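You operate a simulated robot arm through the tools that you are given. There is no shell and no other tool.

You run a simulated robot arm. Do the job below in one go: nothing can be reset, and whatever is moved stays where it is left.

TASK
Set both throttles so that the motor makes about 120 rpm each way.
Fine: forward first; no load; shaft at rest before reverse; end with the lever at Stop and the pump on; valves and clamp stay.
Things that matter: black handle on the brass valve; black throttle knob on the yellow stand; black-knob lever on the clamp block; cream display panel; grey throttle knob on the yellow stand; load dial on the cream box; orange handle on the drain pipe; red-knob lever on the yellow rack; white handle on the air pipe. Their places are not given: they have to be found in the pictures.

The check looks at the end state, three seconds after you hand in, the way a careful person would. Anything else that was tipped, shoved, dropped, spilled or broken makes it a failure.

THE ROBOT
A 7-joint arm with a two-finger parallel gripper, fixed in place. Base frame: the origin is on the floor under the middle of its stand, x ahead of it, y to its left, z up; the work surface is at about z = 895. Units: mm, rad, N and s.
With the tool pointing down near the work surface it reaches from about 300 to 680 mm from the base axis. Its first joint turns from -1.152 to 1.152 rad. Payload 1.57 kg.
The tool frame sits at the grasp point between the pads (the TCP): z along the fingers, y along the line on which they close. The tips reach 30 mm beyond it. The gripper opens to 110 mm. The fingers are 24 mm wide and 12 mm thick; the gripper's body (48 by 112 mm) begins 78 mm behind the TCP.
Orientation is told as [roll, pitch, yaw] about the base's x, y, z axes, in that order, counted from this pose: with the fingers straight down and closing along the base's y, the tool's x points along the base's -x, its y along +y and its z along -z.

THE INTERFACE
- The arm moves only by the tool apply_moves. Its argument "commands" is a list of rows, each a list of 7 numbers: the opening, from 0 (shut) to 1 (fully open), then the shift along the tool's x, y, z in units of 25 mm (1.0 is 25 mm), then the turn, a rotation vector about the tool's x, y, z in units of 6 degrees (1.0 is 6 degrees). In form: [[gripper, x, y, z, wx, wy, wz], ...]. A call has 1 to 20 rows; each row shifts and turns the commanded pose from where the row before left it, along the tool's axes as they then stand. A call with a number of a shift or a turn outside -1 to 1 is refused whole. Each row takes 0.2 s and may step no farther than 50 mm and 0.15 rad from the row before; otherwise, or with a gripper value out of range, the whole call is refused. Where a pose cannot be reached the arm comes as near as it can. A force on the tool above 70 N (or 10 N above the force at the start of the call, whichever is more), or a blocked arm, ends the call early, and 0.2 s more pass. Each finger travels about 108 mm/s and halts on what it meets, pressing with about 41 N; the grip force reading is that of the motor and also rises with nothing between the fingers. The clock runs only during rows and for 0.2 s after the last one: add rows that do not move to give the fingers time. It gives the time, the measured TCP pose, the force on the tool (base axes), the opening and the grip force at its end, in the units of the frame above (readings bear some noise), with the torque about the TCP (base axes, N m) and any sound that the robot's microphone picked up, and new pictures: "show" is both (left out), scene, wrist or none.
- Cameras (640 x 400 px; columns grow to the right, rows downward): "scene" is fixed at [167.3, -396.2, 1409.8]; the picture's right is [0.82, -0.58, 0.00], its down [-0.29, -0.40, -0.87] and it looks along [0.50, 0.71, -0.50] (base axes); focal length 279 px, centre (320, 200). "wrist" rides on the gripper at [70, 16, -141] in the tool frame; the picture's right is [-0.23, 0.97, 0.00], its down [-0.86, -0.20, -0.48] and it looks along [-0.47, -0.11, 0.88] (tool axes); focal length 222 px, centre (320, 200).
- pixel_to_xyz(camera, pixels): there is no depth. For up to 12 entries [column, row, z] of the newest picture of that camera ("zoom" is the newest enlarged one), the place [x, y] in the base frame at which the ray of that pixel passes the height z, good to about 2 mm, but the place of the scene camera against the robot may be out by one fixed shift of up to 12 mm in any direction. The clock stands still meanwhile.
- zoom(camera, box): a new picture of the part [left, top, right, bottom] of that camera's present view, enlarged. The clock stands still meanwhile.
- close_job(): hands the job in; it is judged then, once.

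Leave the gripper open and the arm clear of the work at the hand-in unless told otherwise.

The tools are called after "Call:" as a command line: name --pt "numbers of a row" for each row, then --argument value for the rest, lists and objects as JSON in quotes. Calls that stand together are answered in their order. apply_moves: Moves the arm, as the interface text tells. Its arguments: {"type":"object","properties":{"commands":{"type":"array","items":{"type":"array","items":{"type":"number"}}},"show":{"type":"string","enum":["both","scene","wrist","none"]}},"required":["commands"]} The other tools are called the same way: pixel_to_xyz (camera, pixels) gives the place at which the rays of pixels pass given heights; zoom (camera, box) takes an enlarged picture of a part of a camera's view; close_job () hands the job in.

At the start:

```text
time: 0.0
position: [416.8, 144.7, 1259.8]
orientation: [0.001, -0.002, 0.0]
wrist_force: [0.0, -0.5, 0.2]
wrist_torque: [0.01, 0.01, 0.0]
width: 110.1
gripper_force: 0.0
```

scene: 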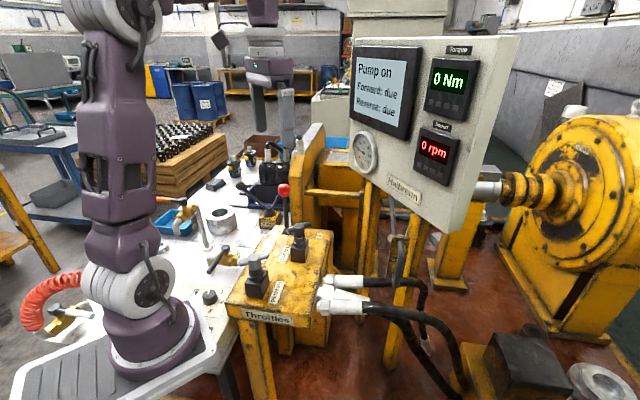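
wrist: 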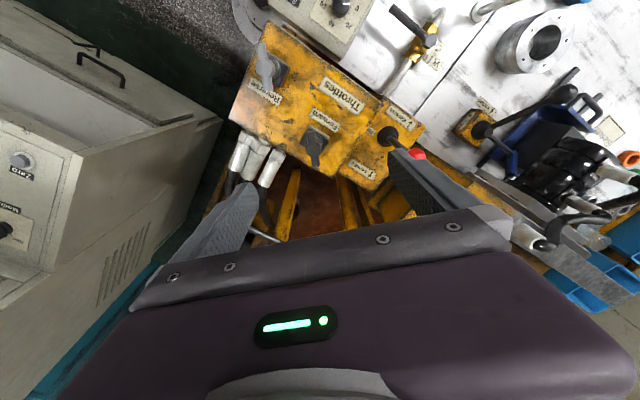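

I see the display panel (Pump on, Forward due, Reverse due, 0 Nm, 0 rpm) and the yellow throttle stand with two knobs, plus the red-knob lever. I'll zoom in to read labels before moving anything.

Call:
zoom --camera "scene" --box '[200, 170, 360, 330]'

Call:
zoom --camera "scene" --box '[330, 30, 530, 220]'

Call:
zoom --camera "wrist" --box '[220, 0, 460, 220]'

Call:
zoom --camera "wrist" --box '[380, 0, 640, 200]'

Call:
zoom --camera "scene" --box '[140, 120, 330, 290]'

```text
2.50 times, centred on (280, 250) of scene
```

zoom: 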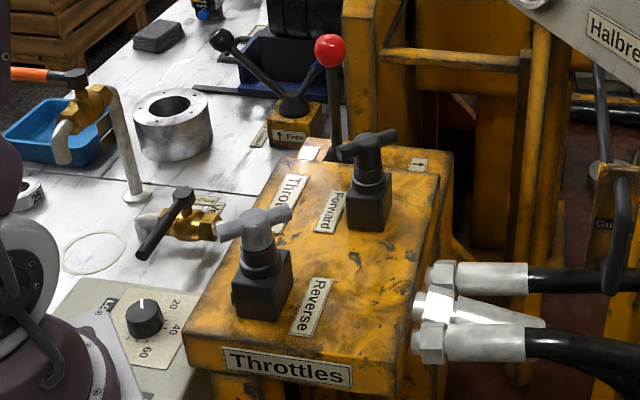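

```text
2.11 times, centred on (430, 125) of scene
```

zoom: 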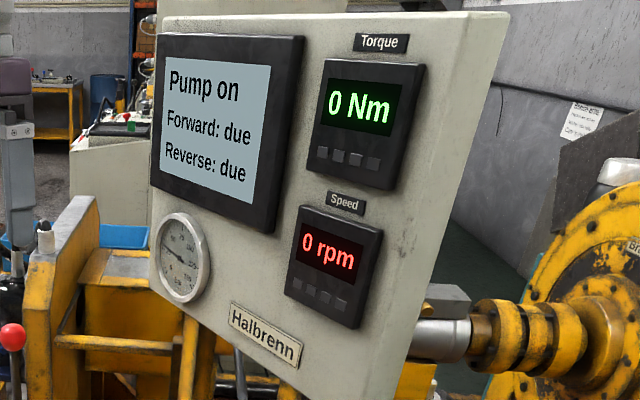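

```text
1.82 times, centred on (340, 110) of wrist
```

zoom: 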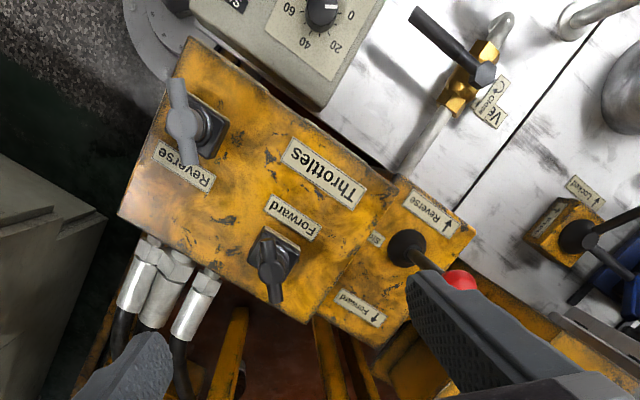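

```text
2.00 times, centred on (510, 100) of wrist
```

zoom: 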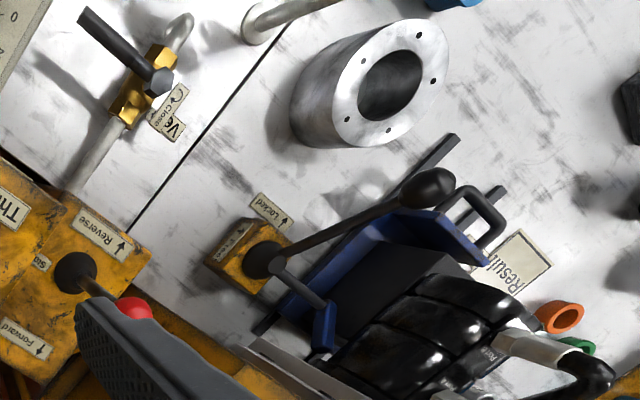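

```text
2.35 times, centred on (235, 205) of scene
```

zoom: 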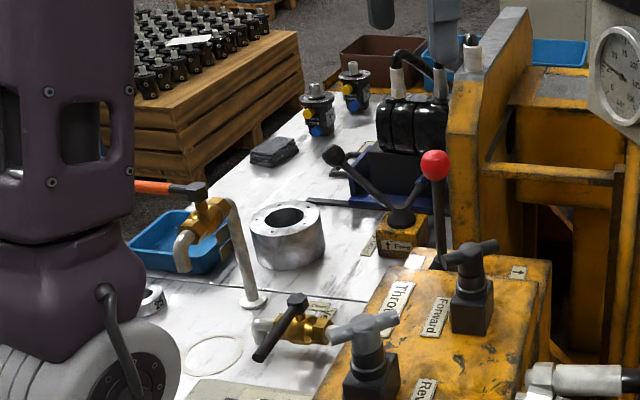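

The lever sits between "Forward" and "Reverse" labels. Next I check the load dial reading and the lever's labels with closer zooms.

Call:
zoom --camera "scene" --box '[195, 270, 275, 330]'

Call:
zoom --camera "wrist" --box '[280, 0, 380, 60]'

Call:
zoom --camera "wrist" --box '[330, 90, 450, 200]'

Call:
zoom --camera "wrist" --box '[0, 100, 130, 280]'

Call:
zoom --camera "scene" --box '[260, 170, 320, 240]'

Call:
zoom --camera "scene" --box '[230, 220, 320, 310]'

```text
6.67 times, centred on (235, 300) of scene
```

zoom: 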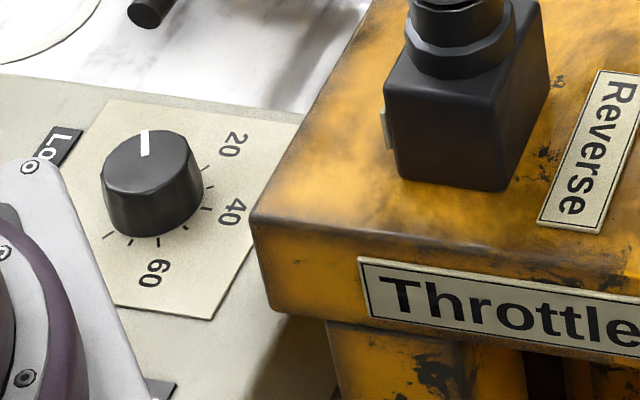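

```text
6.40 times, centred on (330, 30) of wrist
```

zoom: 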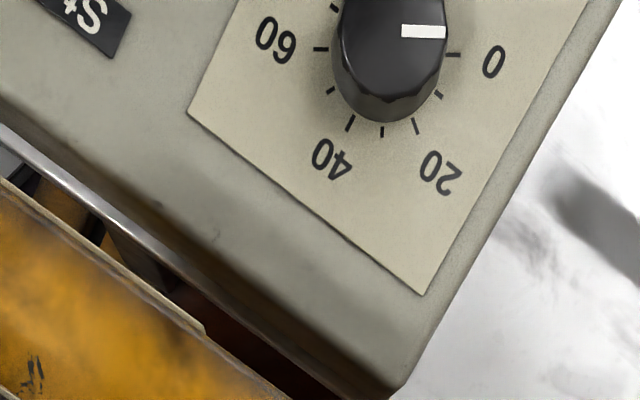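

```text
3.64 times, centred on (390, 145) of wrist
```

zoom: 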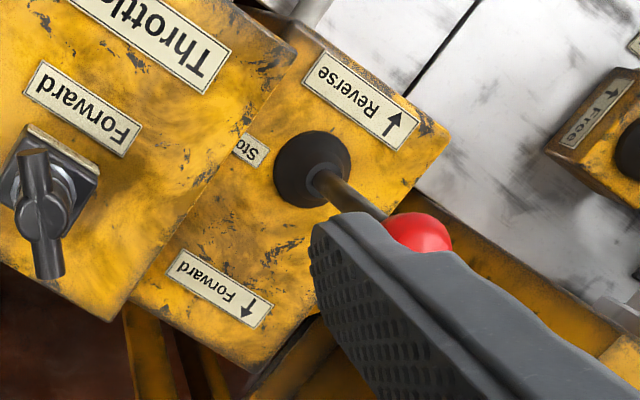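

```text
2.22 times, centred on (65, 190) of wrist
```

zoom: 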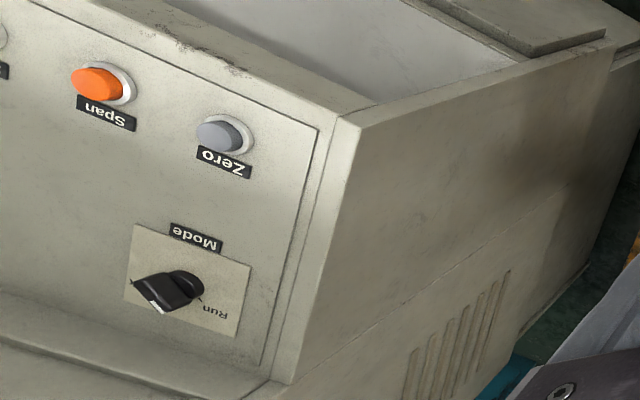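

```text
5.71 times, centred on (290, 205) of scene
```

zoom: 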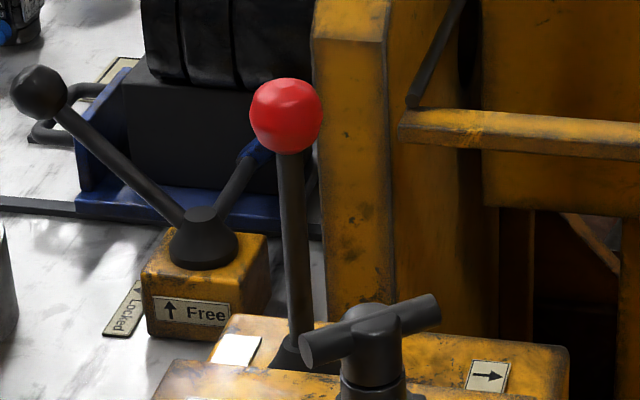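

```text
4.44 times, centred on (275, 265) of scene
```

zoom: 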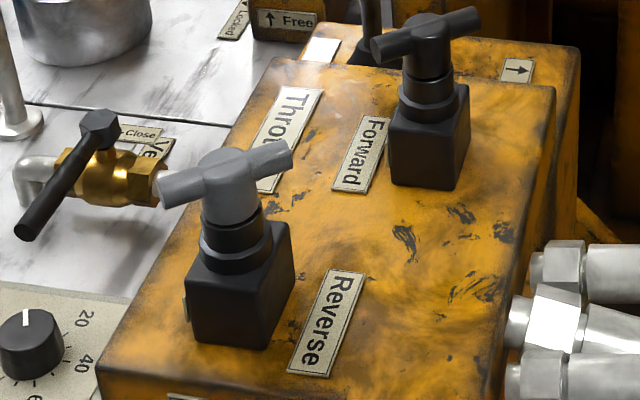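

Dial pointer is at the 0 tick (no load), torque 0 Nm. Now I triangulate the knobs, lever and labels using both cameras at several trial heights.

Call:
pixel_to_xyz --camera "scene" --pixels '[[299.3, 227, 950], [299.3, 227, 1000], [299.3, 227, 1050], [299.3, 227, 1100], [256, 262, 950], [256, 262, 1000], [256, 262, 1050], [256, 262, 1100], [283, 190, 1000], [283, 190, 1050], [283, 190, 1100], [283, 190, 1150]]'

Call:
pixel_to_xyz --camera "wrist" --pixels '[[313, 149, 950], [313, 149, 1000], [313, 149, 1050], [313, 149, 1100], [266, 68, 950], [266, 68, 1000], [266, 68, 1050], [266, 68, 1100], [417, 154, 1000], [417, 154, 1050], [417, 154, 1100], [417, 154, 1150]]'

```text
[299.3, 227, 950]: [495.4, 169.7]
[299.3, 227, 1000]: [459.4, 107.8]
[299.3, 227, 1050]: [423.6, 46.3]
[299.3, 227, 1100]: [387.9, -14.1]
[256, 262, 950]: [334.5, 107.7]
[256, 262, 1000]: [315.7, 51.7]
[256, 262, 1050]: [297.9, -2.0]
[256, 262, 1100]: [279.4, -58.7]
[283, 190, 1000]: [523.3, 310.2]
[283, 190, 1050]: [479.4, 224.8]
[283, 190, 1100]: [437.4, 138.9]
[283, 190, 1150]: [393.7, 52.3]
```

```text
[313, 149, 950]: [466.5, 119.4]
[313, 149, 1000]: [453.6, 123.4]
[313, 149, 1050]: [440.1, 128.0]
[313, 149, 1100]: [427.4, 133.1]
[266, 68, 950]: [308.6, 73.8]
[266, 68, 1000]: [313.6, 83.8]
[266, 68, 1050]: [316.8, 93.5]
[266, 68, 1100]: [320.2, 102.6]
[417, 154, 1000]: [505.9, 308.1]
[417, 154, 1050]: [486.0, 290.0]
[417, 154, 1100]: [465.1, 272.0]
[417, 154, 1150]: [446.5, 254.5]
```

Triangulated estimates: forward (black) knob near (456,122,~988), reverse (grey) knob near (312,79,~978), red lever knob near (495,300,~1005). The lever travels roughly along (0.82,-0.58). To get a better baseline and look at the lever area, I shift the tool +125 mm in y at the present height (free space).

Call:
apply_moves --pt "1 0 1 0 0 0 0" --pt "1 0 1 0 0 0 0" --pt "1 0 1 0 0 0 0" --pt "1 0 1 0 0 0 0" --pt "1 0 1 0 0 0 0" --pt "1 0 0 0 0 0 0"

```text
time: 1.4
position: [416.9, 269.9, 1261.0]
orientation: [0.0, 0.002, 0.0]
wrist_force: [-0.5, 0.3, 0.1]
wrist_torque: [0.0, 0.0, 0.0]
width: 110.0
gripper_force: 0.0
```

scene: 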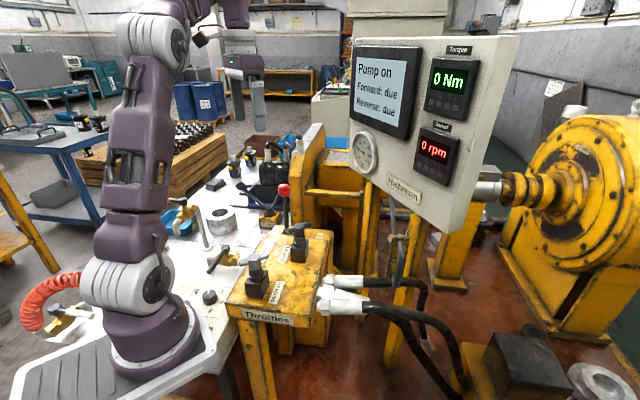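
wrist: 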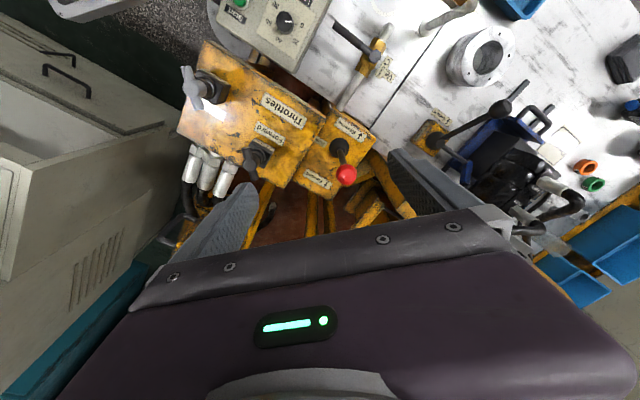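

Lever now visible at about (347,173) in the wrist view. I zoom for detail.

Call:
zoom --camera "wrist" --box '[270, 80, 430, 240]'

Call:
zoom --camera "wrist" --box '[170, 30, 330, 190]'

Call:
zoom --camera "scene" --box '[230, 100, 400, 240]'

```text
2.50 times, centred on (350, 160) of wrist
```

zoom: 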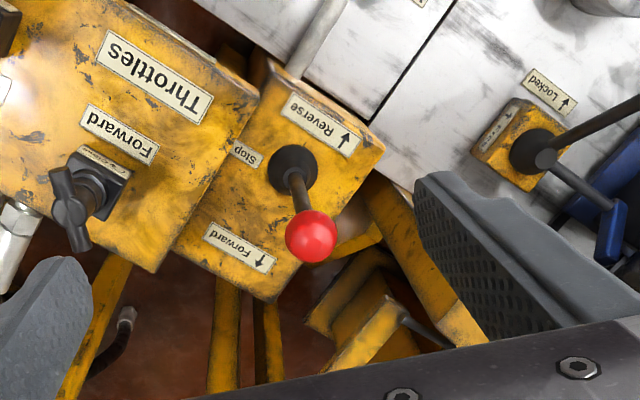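

```text
2.50 times, centred on (250, 110) of wrist
```

zoom: 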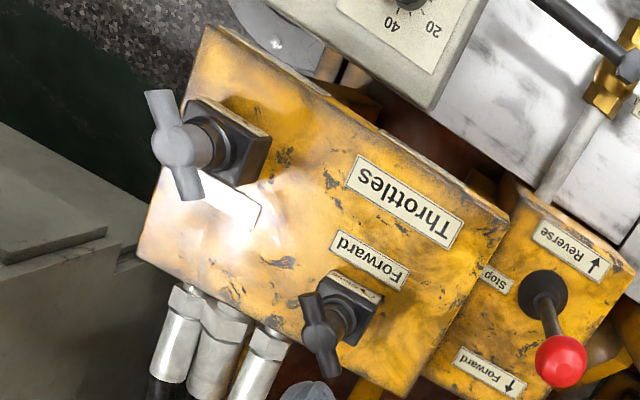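

```text
2.86 times, centred on (315, 170) of scene
```

zoom: 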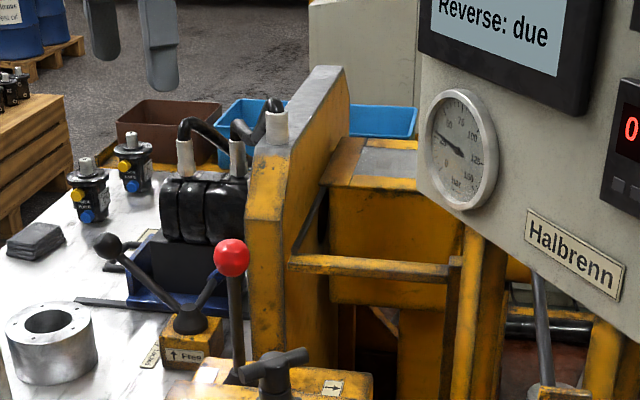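

There is a small sticker at the forward throttle block, about (260,144) in the wrist view. I zoom tighter on it and on the reverse block.

Call:
zoom --camera "wrist" --box '[235, 125, 285, 175]'

Call:
zoom --camera "wrist" --box '[175, 55, 245, 125]'

Call:
zoom --camera "wrist" --box '[310, 105, 380, 200]'

Call:
pixel_to_xyz --camera "wrist" --pixels '[[346.5, 174.5, 1000], [346.5, 174.5, 1030], [346.5, 174.5, 1060], [338, 146, 900], [338, 146, 930], [338, 146, 960]]'

```text
8.00 times, centred on (260, 150) of wrist
```

zoom: 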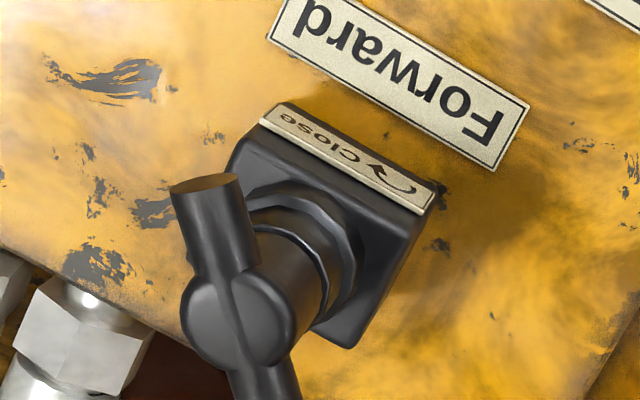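

```text
5.71 times, centred on (210, 90) of wrist
```

zoom: 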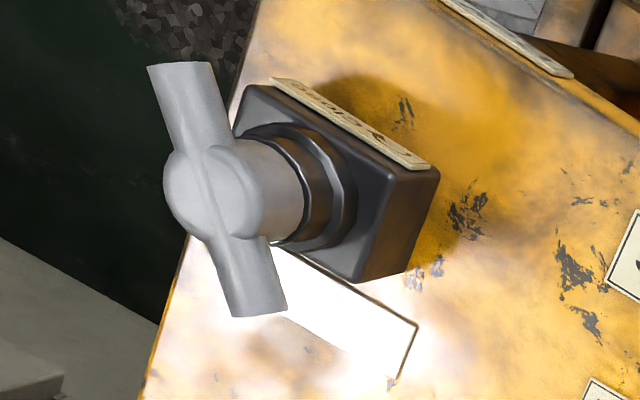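

```text
4.21 times, centred on (345, 152) of wrist
```

zoom: 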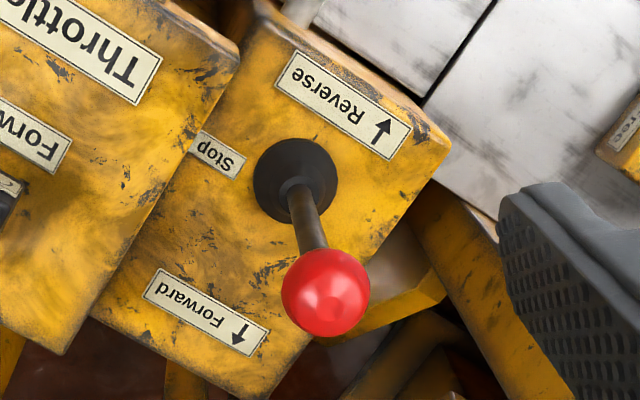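

```text
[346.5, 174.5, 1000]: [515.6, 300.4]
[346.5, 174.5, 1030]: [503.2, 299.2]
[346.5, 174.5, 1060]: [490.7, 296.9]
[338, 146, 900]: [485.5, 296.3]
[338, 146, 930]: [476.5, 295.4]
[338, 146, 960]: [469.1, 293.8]
```

The sticker on each throttle says "Close" with a curved arrow. Now I triangulate the knob hubs from this second pose, and get the lever's line of travel from label positions.

Call:
pixel_to_xyz --camera "wrist" --pixels '[[250, 165, 960], [250, 165, 990], [250, 165, 1020], [190.7, 88.2, 960], [190.7, 88.2, 990], [190.7, 88.2, 1020], [324, 179, 930], [351, 128, 930], [320, 188, 930], [358, 135, 930], [321, 135, 930]]'

Call:
pixel_to_xyz --camera "scene" --pixels '[[283.2, 190.3, 1010], [298.5, 226.5, 980], [298.5, 226.5, 990], [256, 262, 980], [256, 262, 990]]'

```text
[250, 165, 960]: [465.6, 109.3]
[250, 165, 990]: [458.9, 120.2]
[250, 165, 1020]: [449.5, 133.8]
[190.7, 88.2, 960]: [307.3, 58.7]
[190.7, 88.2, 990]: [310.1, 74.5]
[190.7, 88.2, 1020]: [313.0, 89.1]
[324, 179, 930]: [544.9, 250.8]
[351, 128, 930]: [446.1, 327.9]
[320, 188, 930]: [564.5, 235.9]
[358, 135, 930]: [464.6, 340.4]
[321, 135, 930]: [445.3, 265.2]
```

```text
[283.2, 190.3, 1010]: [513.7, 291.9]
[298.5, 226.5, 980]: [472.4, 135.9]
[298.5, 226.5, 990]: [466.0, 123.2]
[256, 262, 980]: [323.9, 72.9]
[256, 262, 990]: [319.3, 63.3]
```

Call:
pixel_to_xyz --camera "scene" --pixels '[[285.3, 230, 870], [285.3, 230, 900], [285.3, 230, 930], [285.3, 230, 960], [253.8, 257.5, 980], [253.8, 257.5, 990], [253.8, 257.5, 1000]]'

Call:
pixel_to_xyz --camera "wrist" --pixels '[[339, 147, 870], [339, 147, 900], [339, 147, 930], [339, 147, 960]]'

```text
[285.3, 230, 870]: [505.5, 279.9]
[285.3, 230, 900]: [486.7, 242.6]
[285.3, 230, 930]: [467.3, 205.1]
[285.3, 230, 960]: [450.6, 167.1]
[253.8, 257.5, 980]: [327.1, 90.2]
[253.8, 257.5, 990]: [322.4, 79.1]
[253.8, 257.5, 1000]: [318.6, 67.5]
```

```text
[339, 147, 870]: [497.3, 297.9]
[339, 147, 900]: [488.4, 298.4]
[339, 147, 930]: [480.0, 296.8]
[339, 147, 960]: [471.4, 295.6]
```

Estimates now: forward hub ≈ (456,123,~995), reverse hub ≈ (312,80,~993), lever base ≈ (498,298,~865), red ball ≈ (508,300,~1015), lever travel direction ≈ (0.79,-0.61) toward Forward. I go above the lever at the same height and yaw the tool about +52° so the fingers close along the lever's travel.

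Call:
apply_moves --pt "1 -0.8 0.3 0 0 0 0" --pt "1 -0.8 0.3 0 0 0 0" --pt "1 -0.8 0.3 0 0 0 0" --pt "1 -0.8 0.3 0 0 0 0" --pt "1 0 0 0 0 0 -0.963" --pt "1 0 0 0 0 0 -0.963" --pt "1 0 0 0 0 0 -0.963" --pt "1 0 0 0 0 0 -0.963" --pt "1 0 0 0 0 0 -0.963" --pt "1 0 0 0 0 0 -0.963" --pt "1 0 0 0 0 0 -0.963" --pt "1 0 0 0 0 0 -0.963" --pt "1 0 0 0 0 0 -0.963" --pt "1 0 0 0 0 0 0"

```text
time: 4.4
position: [446.7, 279.5, 1260.1]
orientation: [0.0, -0.001, 0.909]
wrist_force: [-0.3, 0.5, 0.0]
wrist_torque: [0.05, 0.0, 0.02]
width: 109.9
gripper_force: 0.1
out of reach, approached as far as the arm can: row 2, 3, 4
```

scene: 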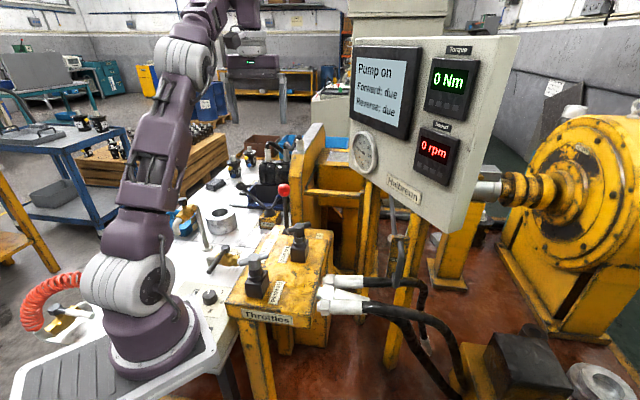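
wrist: 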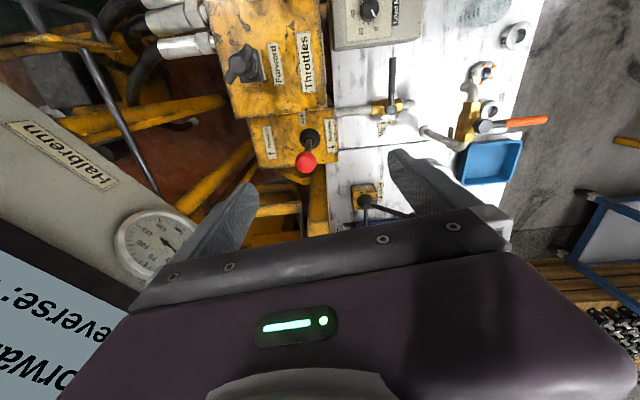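

The reach at this height is limited (r≈527), but the view is now well aligned; the ball is at (306,160) and the panel's gauge shows at (158,243). I zoom in and get coordinates to refine the lever's location, its travel direction and the panel's place.

Call:
zoom --camera "wrist" --box '[220, 90, 380, 220]'

Call:
pixel_to_xyz --camera "wrist" --pixels '[[158, 243, 1100], [158, 243, 1150], [158, 243, 1200], [158, 243, 1250]]'

Call:
pixel_to_xyz --camera "scene" --pixels '[[365, 152, 1100], [365, 152, 1150], [365, 152, 1200], [365, 152, 1250]]'

```text
3.08 times, centred on (300, 155) of wrist
```

zoom: 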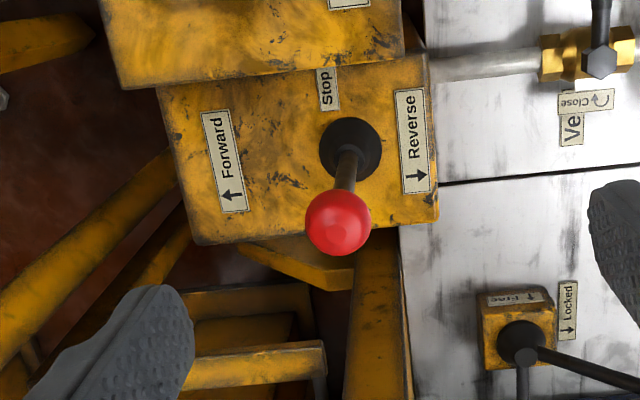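

```text
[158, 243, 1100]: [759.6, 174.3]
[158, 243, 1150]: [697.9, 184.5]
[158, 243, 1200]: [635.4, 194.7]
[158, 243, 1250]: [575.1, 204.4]
```

```text
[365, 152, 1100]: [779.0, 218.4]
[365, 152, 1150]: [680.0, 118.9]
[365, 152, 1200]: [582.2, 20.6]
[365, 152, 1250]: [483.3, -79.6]
```

Gauge triangulates to about (735,178,1120): the panel is far from my work area. I need to see exactly which way the Forward/Reverse arrows point, so I zoom tighter on those labels.

Call:
zoom --camera "wrist" --box '[258, 108, 338, 172]'

Call:
zoom --camera "scene" --box '[270, 215, 330, 255]'

Call:
zoom --camera "wrist" --box '[225, 25, 325, 105]'

```text
6.25 times, centred on (298, 140) of wrist
```

zoom: 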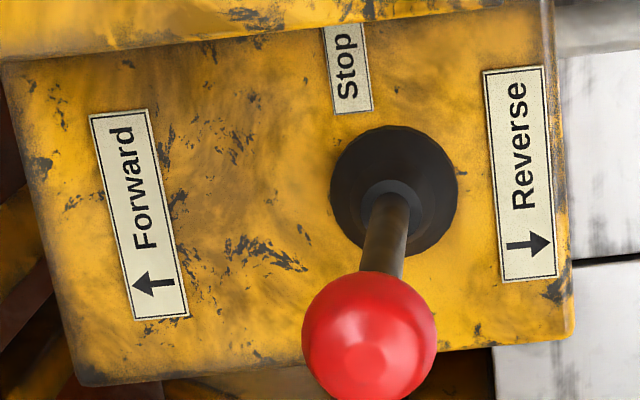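

```text
10.00 times, centred on (300, 235) of scene
```

zoom: 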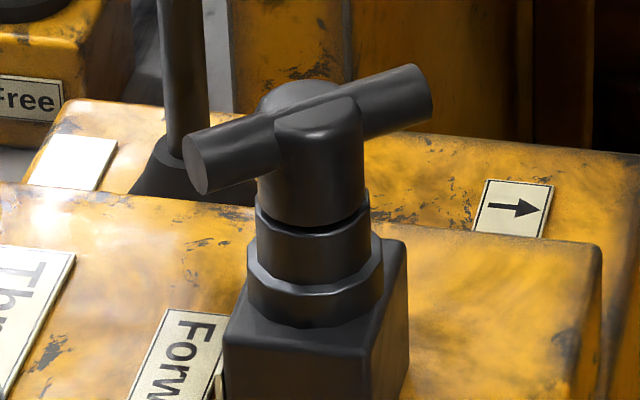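

```text
5.00 times, centred on (275, 65) of wrist
```

zoom: 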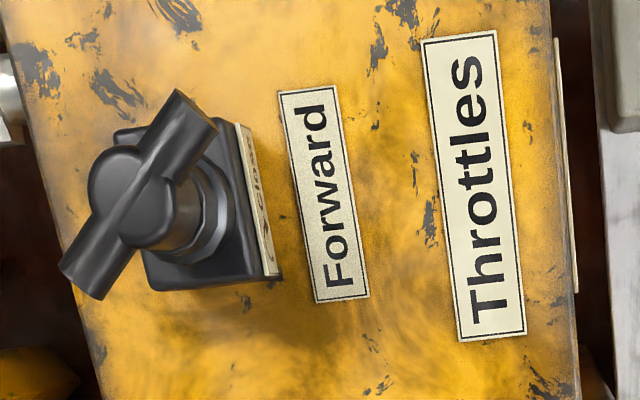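

Confirmed: Forward arrow points left in this view (base direction about (0.79,-0.61)), Reverse the other way. Now refine the ball location and the rack's edge direction.

Call:
pixel_to_xyz --camera "wrist" --pixels '[[305.7, 161.6, 1000], [305.7, 161.6, 1015], [305.7, 161.6, 1030], [309, 138, 860], [260.4, 169.6, 860], [338.8, 161.6, 860], [242, 67, 960], [242, 67, 990], [242, 67, 1000], [242, 67, 1010]]'

```text
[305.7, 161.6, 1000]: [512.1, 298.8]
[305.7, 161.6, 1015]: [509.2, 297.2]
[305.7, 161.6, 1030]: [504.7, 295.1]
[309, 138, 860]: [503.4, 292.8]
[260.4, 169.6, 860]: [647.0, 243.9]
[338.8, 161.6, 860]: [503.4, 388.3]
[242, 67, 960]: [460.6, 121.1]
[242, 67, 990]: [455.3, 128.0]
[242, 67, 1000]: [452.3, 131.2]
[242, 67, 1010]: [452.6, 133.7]
```

Call:
pixel_to_xyz --camera "wrist" --pixels '[[269.2, 142.4, 865], [330.3, 136, 865], [271, 160, 865], [333, 149, 865], [266, 128, 865], [328, 124, 865], [240, 115, 930], [326, 106, 930]]'

```text
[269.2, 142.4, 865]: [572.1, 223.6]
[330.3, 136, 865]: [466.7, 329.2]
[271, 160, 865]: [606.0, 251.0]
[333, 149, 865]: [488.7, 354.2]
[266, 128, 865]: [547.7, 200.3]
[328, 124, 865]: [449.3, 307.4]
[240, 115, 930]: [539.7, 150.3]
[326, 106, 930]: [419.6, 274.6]
```

The stand sits at 45°, so lever travel is (0.707,-0.707). Ball ≈ (508,298,1015), lever vertical. Before descending I check where the clamp block and its black-knob lever are so I stay clear.

Call:
pixel_to_xyz --camera "wrist" --pixels '[[365, 200.5, 900], [365, 200.5, 940], [408, 216, 940], [408, 216, 980]]'

Call:
pixel_to_xyz --camera "scene" --pixels '[[240.5, 186, 940], [240.5, 186, 970], [240.5, 186, 1000], [240.5, 186, 1030], [268, 219, 900], [268, 219, 930]]'

Call:
zoom --camera "wrist" --box '[330, 140, 530, 260]'

```text
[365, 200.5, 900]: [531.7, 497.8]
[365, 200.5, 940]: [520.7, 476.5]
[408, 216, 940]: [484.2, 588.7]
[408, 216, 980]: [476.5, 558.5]
```

```text
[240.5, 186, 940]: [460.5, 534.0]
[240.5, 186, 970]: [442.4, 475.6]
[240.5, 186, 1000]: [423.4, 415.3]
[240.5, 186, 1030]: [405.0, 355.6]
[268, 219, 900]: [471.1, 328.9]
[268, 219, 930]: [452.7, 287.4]
```

```text
3.20 times, centred on (430, 200) of wrist
```

zoom: 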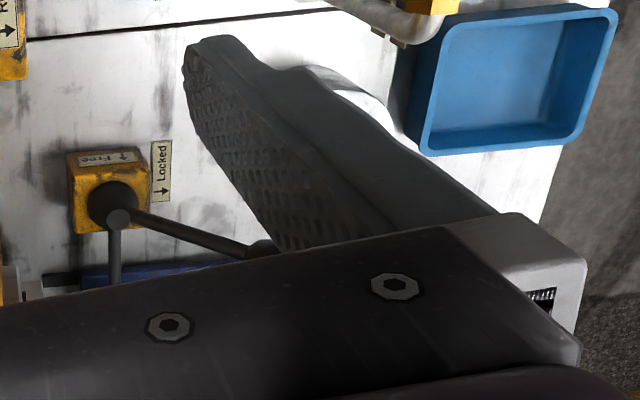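

The clamp block (~(520,476)) and its knob (~(480,560)) are well away. I rotate yaw to 45° and descend to about z=1135 to see the reached position.

Call:
apply_moves --pt "1 0 0 1 0 0 0.6" --pt "1 0 0 1 0 0 0.58" --pt "1 0 0 1 0 0 0" --pt "1 0 0 1 0 0 0" --pt "1 0 0 1 0 0 0" --pt "1 0 0 0 0 0 0" --show "wrist"

```text
time: 5.8
position: [446.5, 280.4, 1134.4]
orientation: [-0.001, 0.0, 0.785]
wrist_force: [0.1, 0.3, 0.2]
wrist_torque: [0.03, -0.01, -0.01]
width: 110.0
gripper_force: 0.0
```

wrist: 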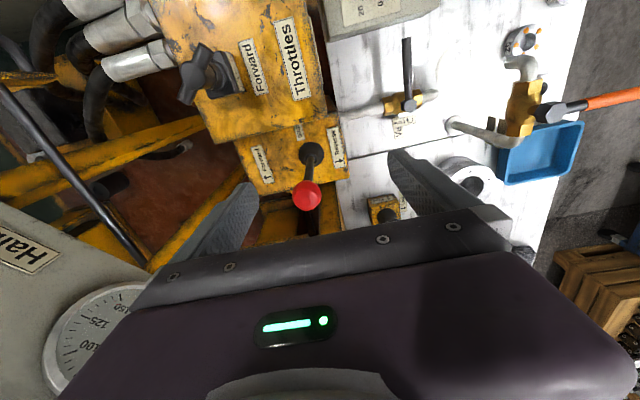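

Call:
zoom --camera "wrist" --box '[230, 100, 390, 230]'

Call:
pixel_to_xyz --camera "wrist" --pixels '[[306, 194.5, 1000], [306, 194.5, 1015], [306, 194.5, 1030], [313, 153, 865], [195, 78, 980], [195, 78, 990], [195, 78, 1000]]'

```text
3.08 times, centred on (310, 165) of wrist
```

zoom: 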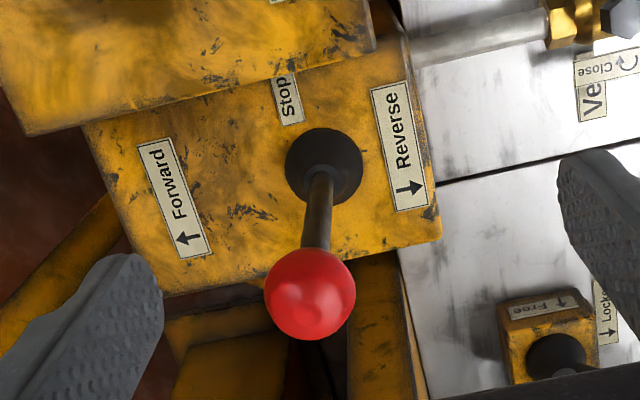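

```text
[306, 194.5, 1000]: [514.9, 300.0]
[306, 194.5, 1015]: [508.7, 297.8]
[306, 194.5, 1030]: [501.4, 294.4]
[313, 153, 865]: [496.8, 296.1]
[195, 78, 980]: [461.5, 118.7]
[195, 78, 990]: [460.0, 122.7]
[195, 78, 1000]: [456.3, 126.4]
```

Ball consistently at (508.5,297.5,1014). I move laterally above it (tips staying over 1055) with the gripper open.

Call:
apply_moves --pt "1 -0.75 -0.42 0.6 0 0 0" --pt "1 -0.75 -0.42 0.6 0 0 0" --pt "1 -0.74 -0.43 0.6 0 0 0" --pt "1 0 0 0 0 0 0"

```text
time: 6.8
position: [510.6, 297.2, 1090.5]
orientation: [0.001, 0.0, 0.786]
wrist_force: [0.1, -0.8, 0.6]
wrist_torque: [-0.01, -0.03, 0.01]
width: 110.4
gripper_force: 0.1
```

scene: 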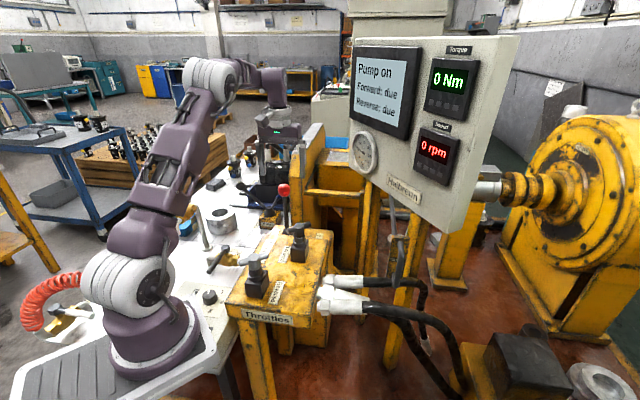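
wrist: 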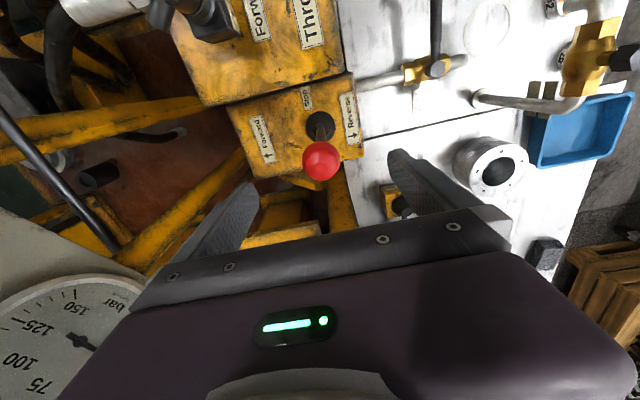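

Call:
pixel_to_xyz --camera "wrist" --pixels '[[322, 160.5, 1005], [322, 160.5, 1014], [322, 160.5, 1025]]'

Call:
zoom --camera "wrist" --box '[220, 80, 420, 240]'

```text
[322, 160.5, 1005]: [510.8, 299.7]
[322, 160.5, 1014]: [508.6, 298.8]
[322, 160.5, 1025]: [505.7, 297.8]
```

```text
2.50 times, centred on (320, 160) of wrist
```

zoom: 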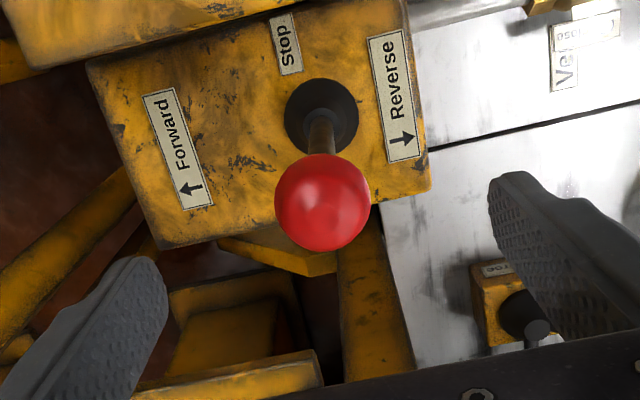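

Ball is centred within 2–3 mm between the fingers, and the paths of both fingertips look free. Descending 78 mm so that the fingers cage the ball.

Call:
apply_moves --pt "1 0 0 0.8 0 0 0" --pt "1 0 0 0.8 0 0 0" --pt "1 0 0 0.8 0 0 0" --pt "1 0 0 0.7 0 0 0" --pt "1 0 0 0 0 0 0"

```text
time: 8.0
position: [509.2, 297.5, 1013.5]
orientation: [0.0, -0.001, 0.784]
wrist_force: [-0.2, 0.9, -0.2]
wrist_torque: [-0.01, 0.0, 0.03]
width: 110.1
gripper_force: 0.0
```

scene: 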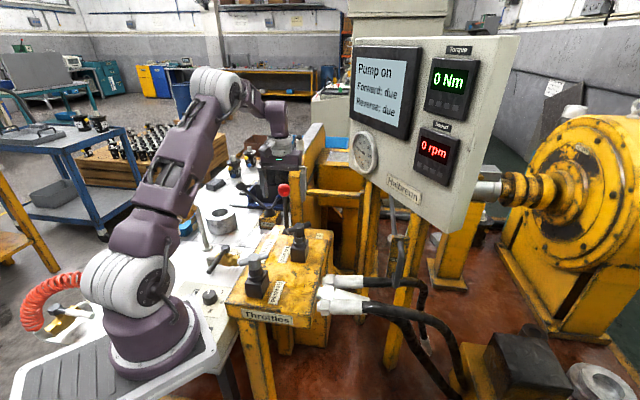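
wrist: 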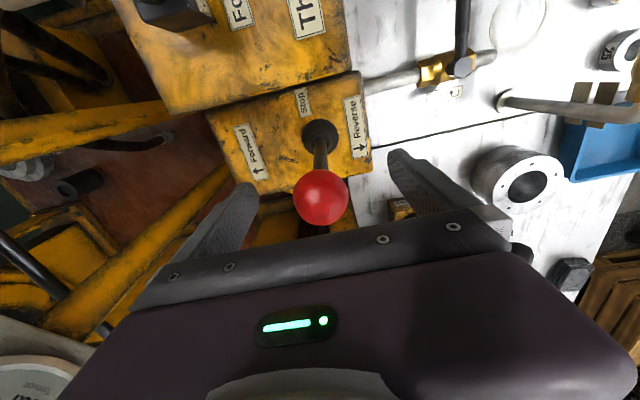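

Ball sits between the fingers at (320,198). I narrow the fingers to a loose cage (~46 mm) around it and look.

Call:
apply_moves --pt "0.42 0 0 0 0 0 0" --pt "0.42 0 0 0 0 0 0" --pt "0.42 0 0 0 0 0 0"

Call:
zoom --camera "scene" --box '[240, 150, 330, 240]'

Call:
zoom --camera "wrist" --box '[220, 120, 420, 260]'

```text
time: 8.8
position: [509.9, 297.0, 1012.8]
orientation: [-0.002, 0.0, 0.783]
wrist_force: [0.5, -0.4, 0.6]
wrist_torque: [0.0, 0.0, 0.0]
width: 46.2
gripper_force: 0.1
```

scene: 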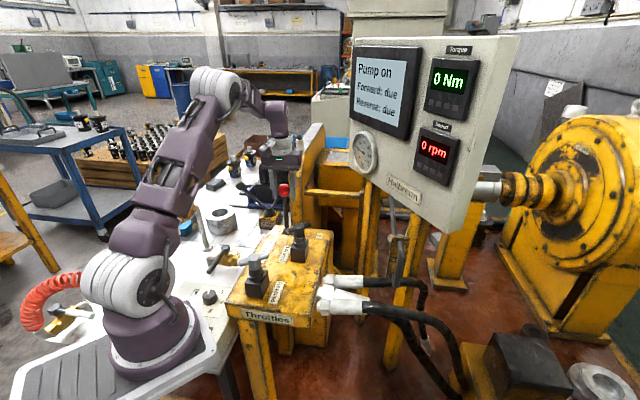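
wrist: 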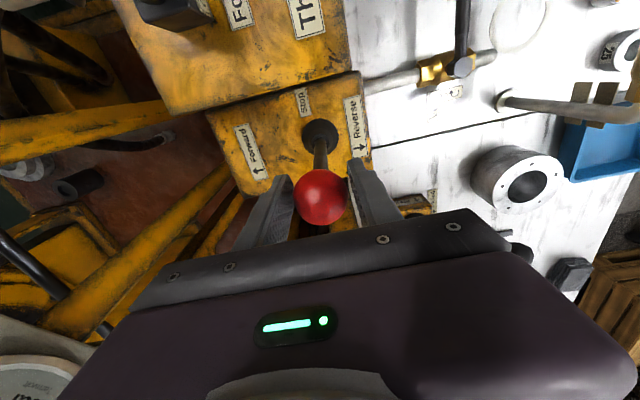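

```text
4.44 times, centred on (285, 195) of scene
```

zoom: 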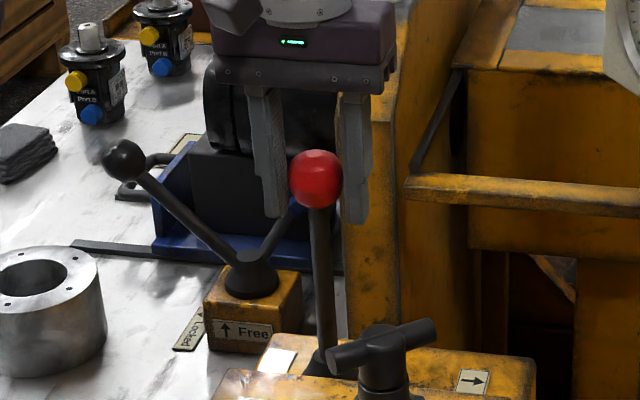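

```text
2.86 times, centred on (320, 190) of wrist
```

zoom: 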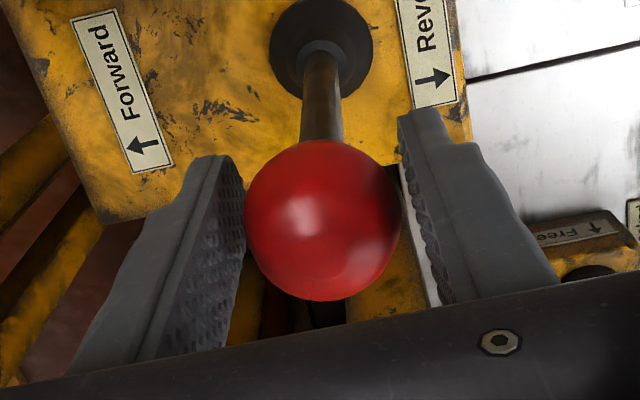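

Caged cleanly. Now I push toward Forward (tool −y) in gentle steps, watching force and speed.

Call:
apply_moves --pt "0.42 0 -0.3 0 0 0 0" --pt "0.42 0 -0.3 0 0 0 0" --pt "0.42 0 -0.3 0 0 0 0" --pt "0.42 0 0 0 0 0 0"

```text
time: 9.8
position: [524.5, 282.7, 1011.7]
orientation: [0.0, 0.0, 0.785]
wrist_force: [-2.3, -0.1, 0.4]
wrist_torque: [-0.02, 0.05, 0.04]
width: 48.4
gripper_force: 1.2
```

scene: 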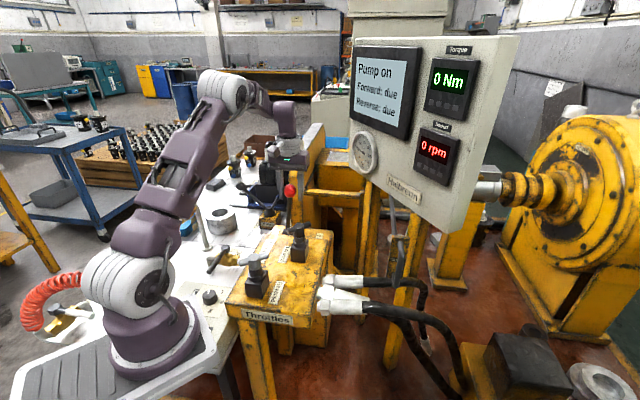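
wrist: 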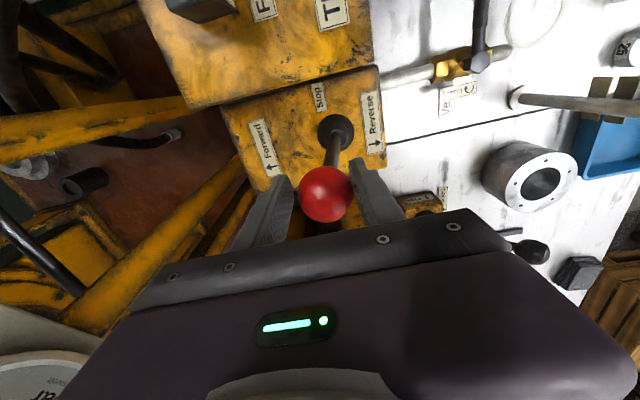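

Lever is following with ~2 N. Continue toward Forward.

Call:
apply_moves --pt "0.42 0 -0.3 0 0 0 0" --pt "0.42 0 -0.3 0 0 0 0" --pt "0.42 0 -0.3 0 0 0 0" --pt "0.42 0 0 0 0 0 0"

```text
time: 10.8
position: [541.0, 266.0, 1011.6]
orientation: [0.001, -0.001, 0.785]
wrist_force: [0.7, 0.9, -0.2]
wrist_torque: [0.03, 0.0, 0.0]
width: 47.2
gripper_force: 0.4
```

scene: 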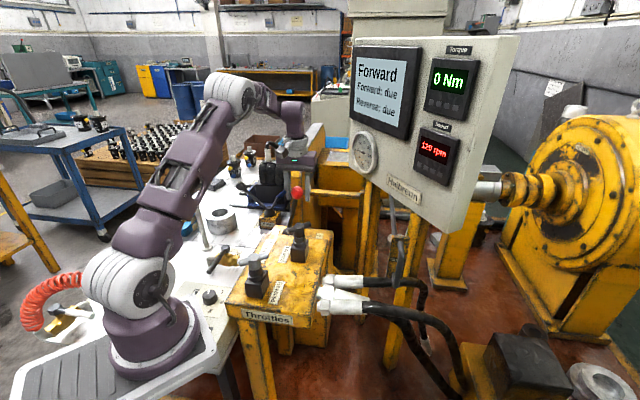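
wrist: 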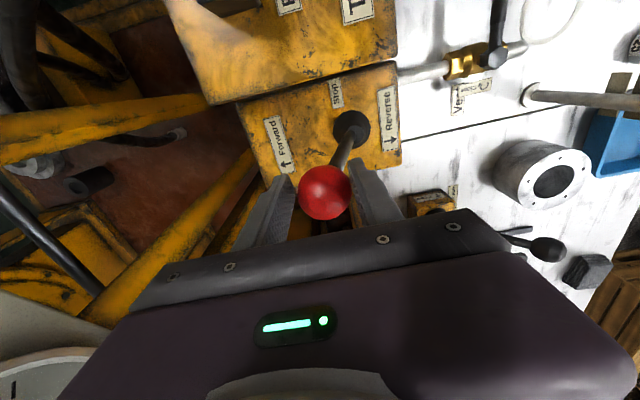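

The screen now says "Forward" and speed is rising. I zoom on the panel and wait a bit to see the steady value.

Call:
zoom --camera "scene" --box '[345, 40, 475, 170]'

Call:
zoom --camera "wrist" --box '[220, 80, 420, 240]'

```text
3.08 times, centred on (410, 105) of scene
```

zoom: 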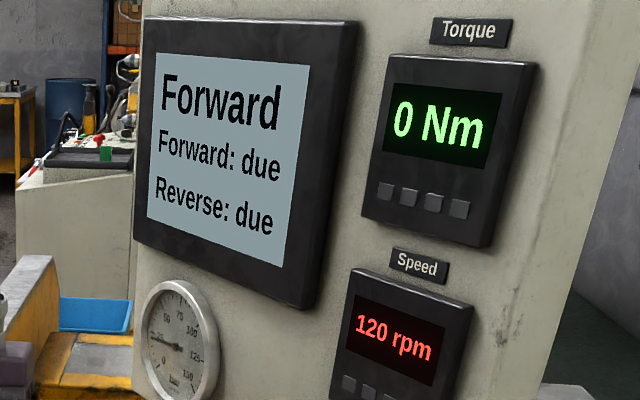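

```text
2.50 times, centred on (320, 160) of wrist
```

zoom: 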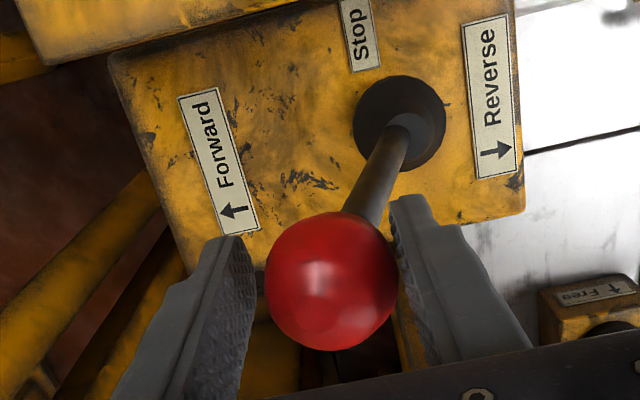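

Reads 120 rpm while still accelerating probably. I hold still for a second and read again.

Call:
apply_moves --pt "0.42 0 0 0 0 0 0" --pt "0.42 0 0 0 0 0 0" --pt "0.42 0 0 0 0 0 0" --pt "0.42 0 0 0 0 0 0" --pt "0.42 0 0 0 0 0 0" --show "scene"

Call:
zoom --camera "scene" --box '[345, 40, 475, 170]'

```text
time: 12.0
position: [540.6, 265.6, 1012.1]
orientation: [0.001, -0.001, 0.785]
wrist_force: [0.2, -0.3, -0.2]
wrist_torque: [-0.01, 0.03, 0.01]
width: 46.1
gripper_force: 0.1
```

scene: 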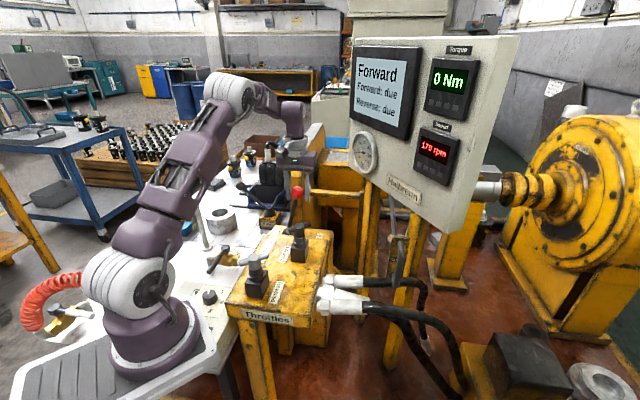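

```text
3.08 times, centred on (410, 105) of scene
```

zoom: 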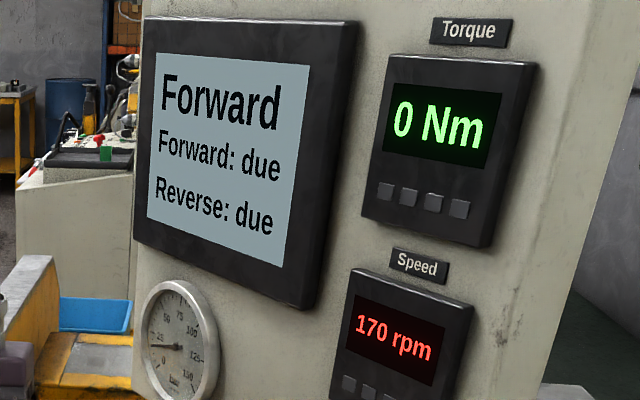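

Speed has climbed to 170 rpm, so the throttle needs closing somewhat. The lever holds with no force. I open the fingers and rise straight up, checking that the lever stays.

Call:
apply_moves --pt "0.6 0 0 0 0 0 0" --pt "0.8 0 0 0 0 0 0" --pt "0.9 0 0 -0.8 0 0 0" --pt "0.9 0 0 -1 0 0 0" --pt "0.9 0 0 -1 0 0 0" --pt "0.9 0 0 -1 0 0 0" --pt "0.9 0 0 0 0 0 0"

Call:
zoom --camera "scene" --box '[345, 40, 475, 170]'

Call:
zoom --camera "scene" --box '[240, 150, 330, 240]'

```text
time: 13.6
position: [540.6, 265.2, 1107.1]
orientation: [-0.002, 0.0, 0.786]
wrist_force: [-0.3, 0.9, 0.7]
wrist_torque: [-0.04, -0.01, -0.01]
width: 98.7
gripper_force: 0.2
```

scene: 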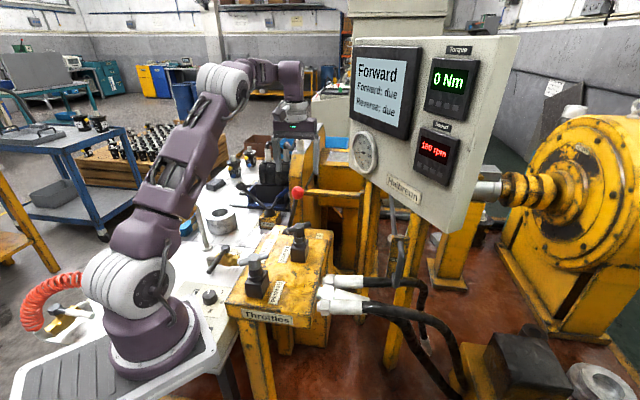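
wrist: 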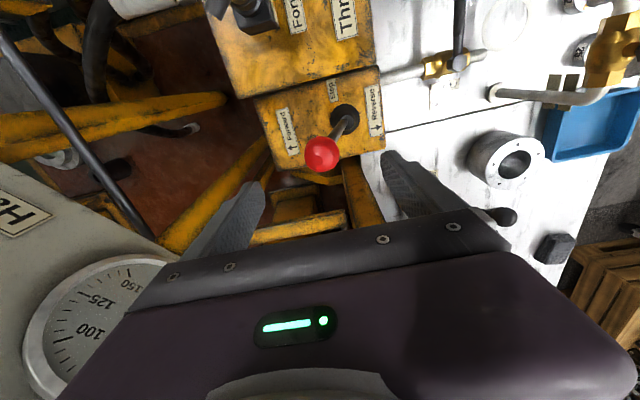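

```text
3.08 times, centred on (410, 105) of scene
```

zoom: 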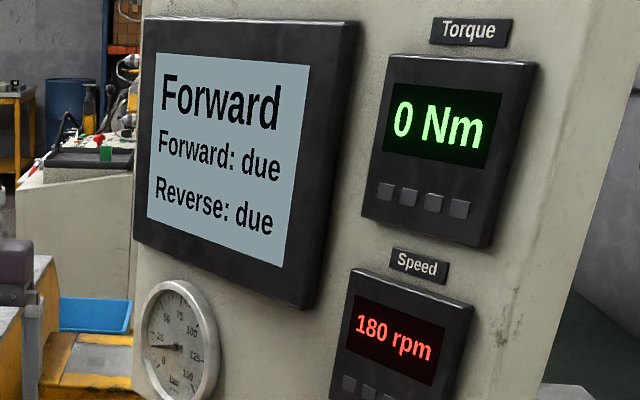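

```text
4.44 times, centred on (285, 195) of scene
```

zoom: 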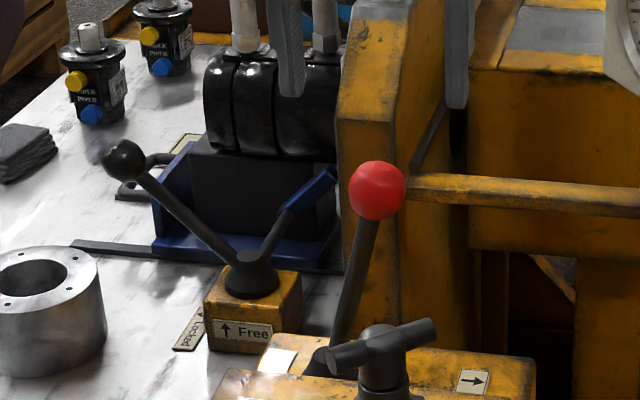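

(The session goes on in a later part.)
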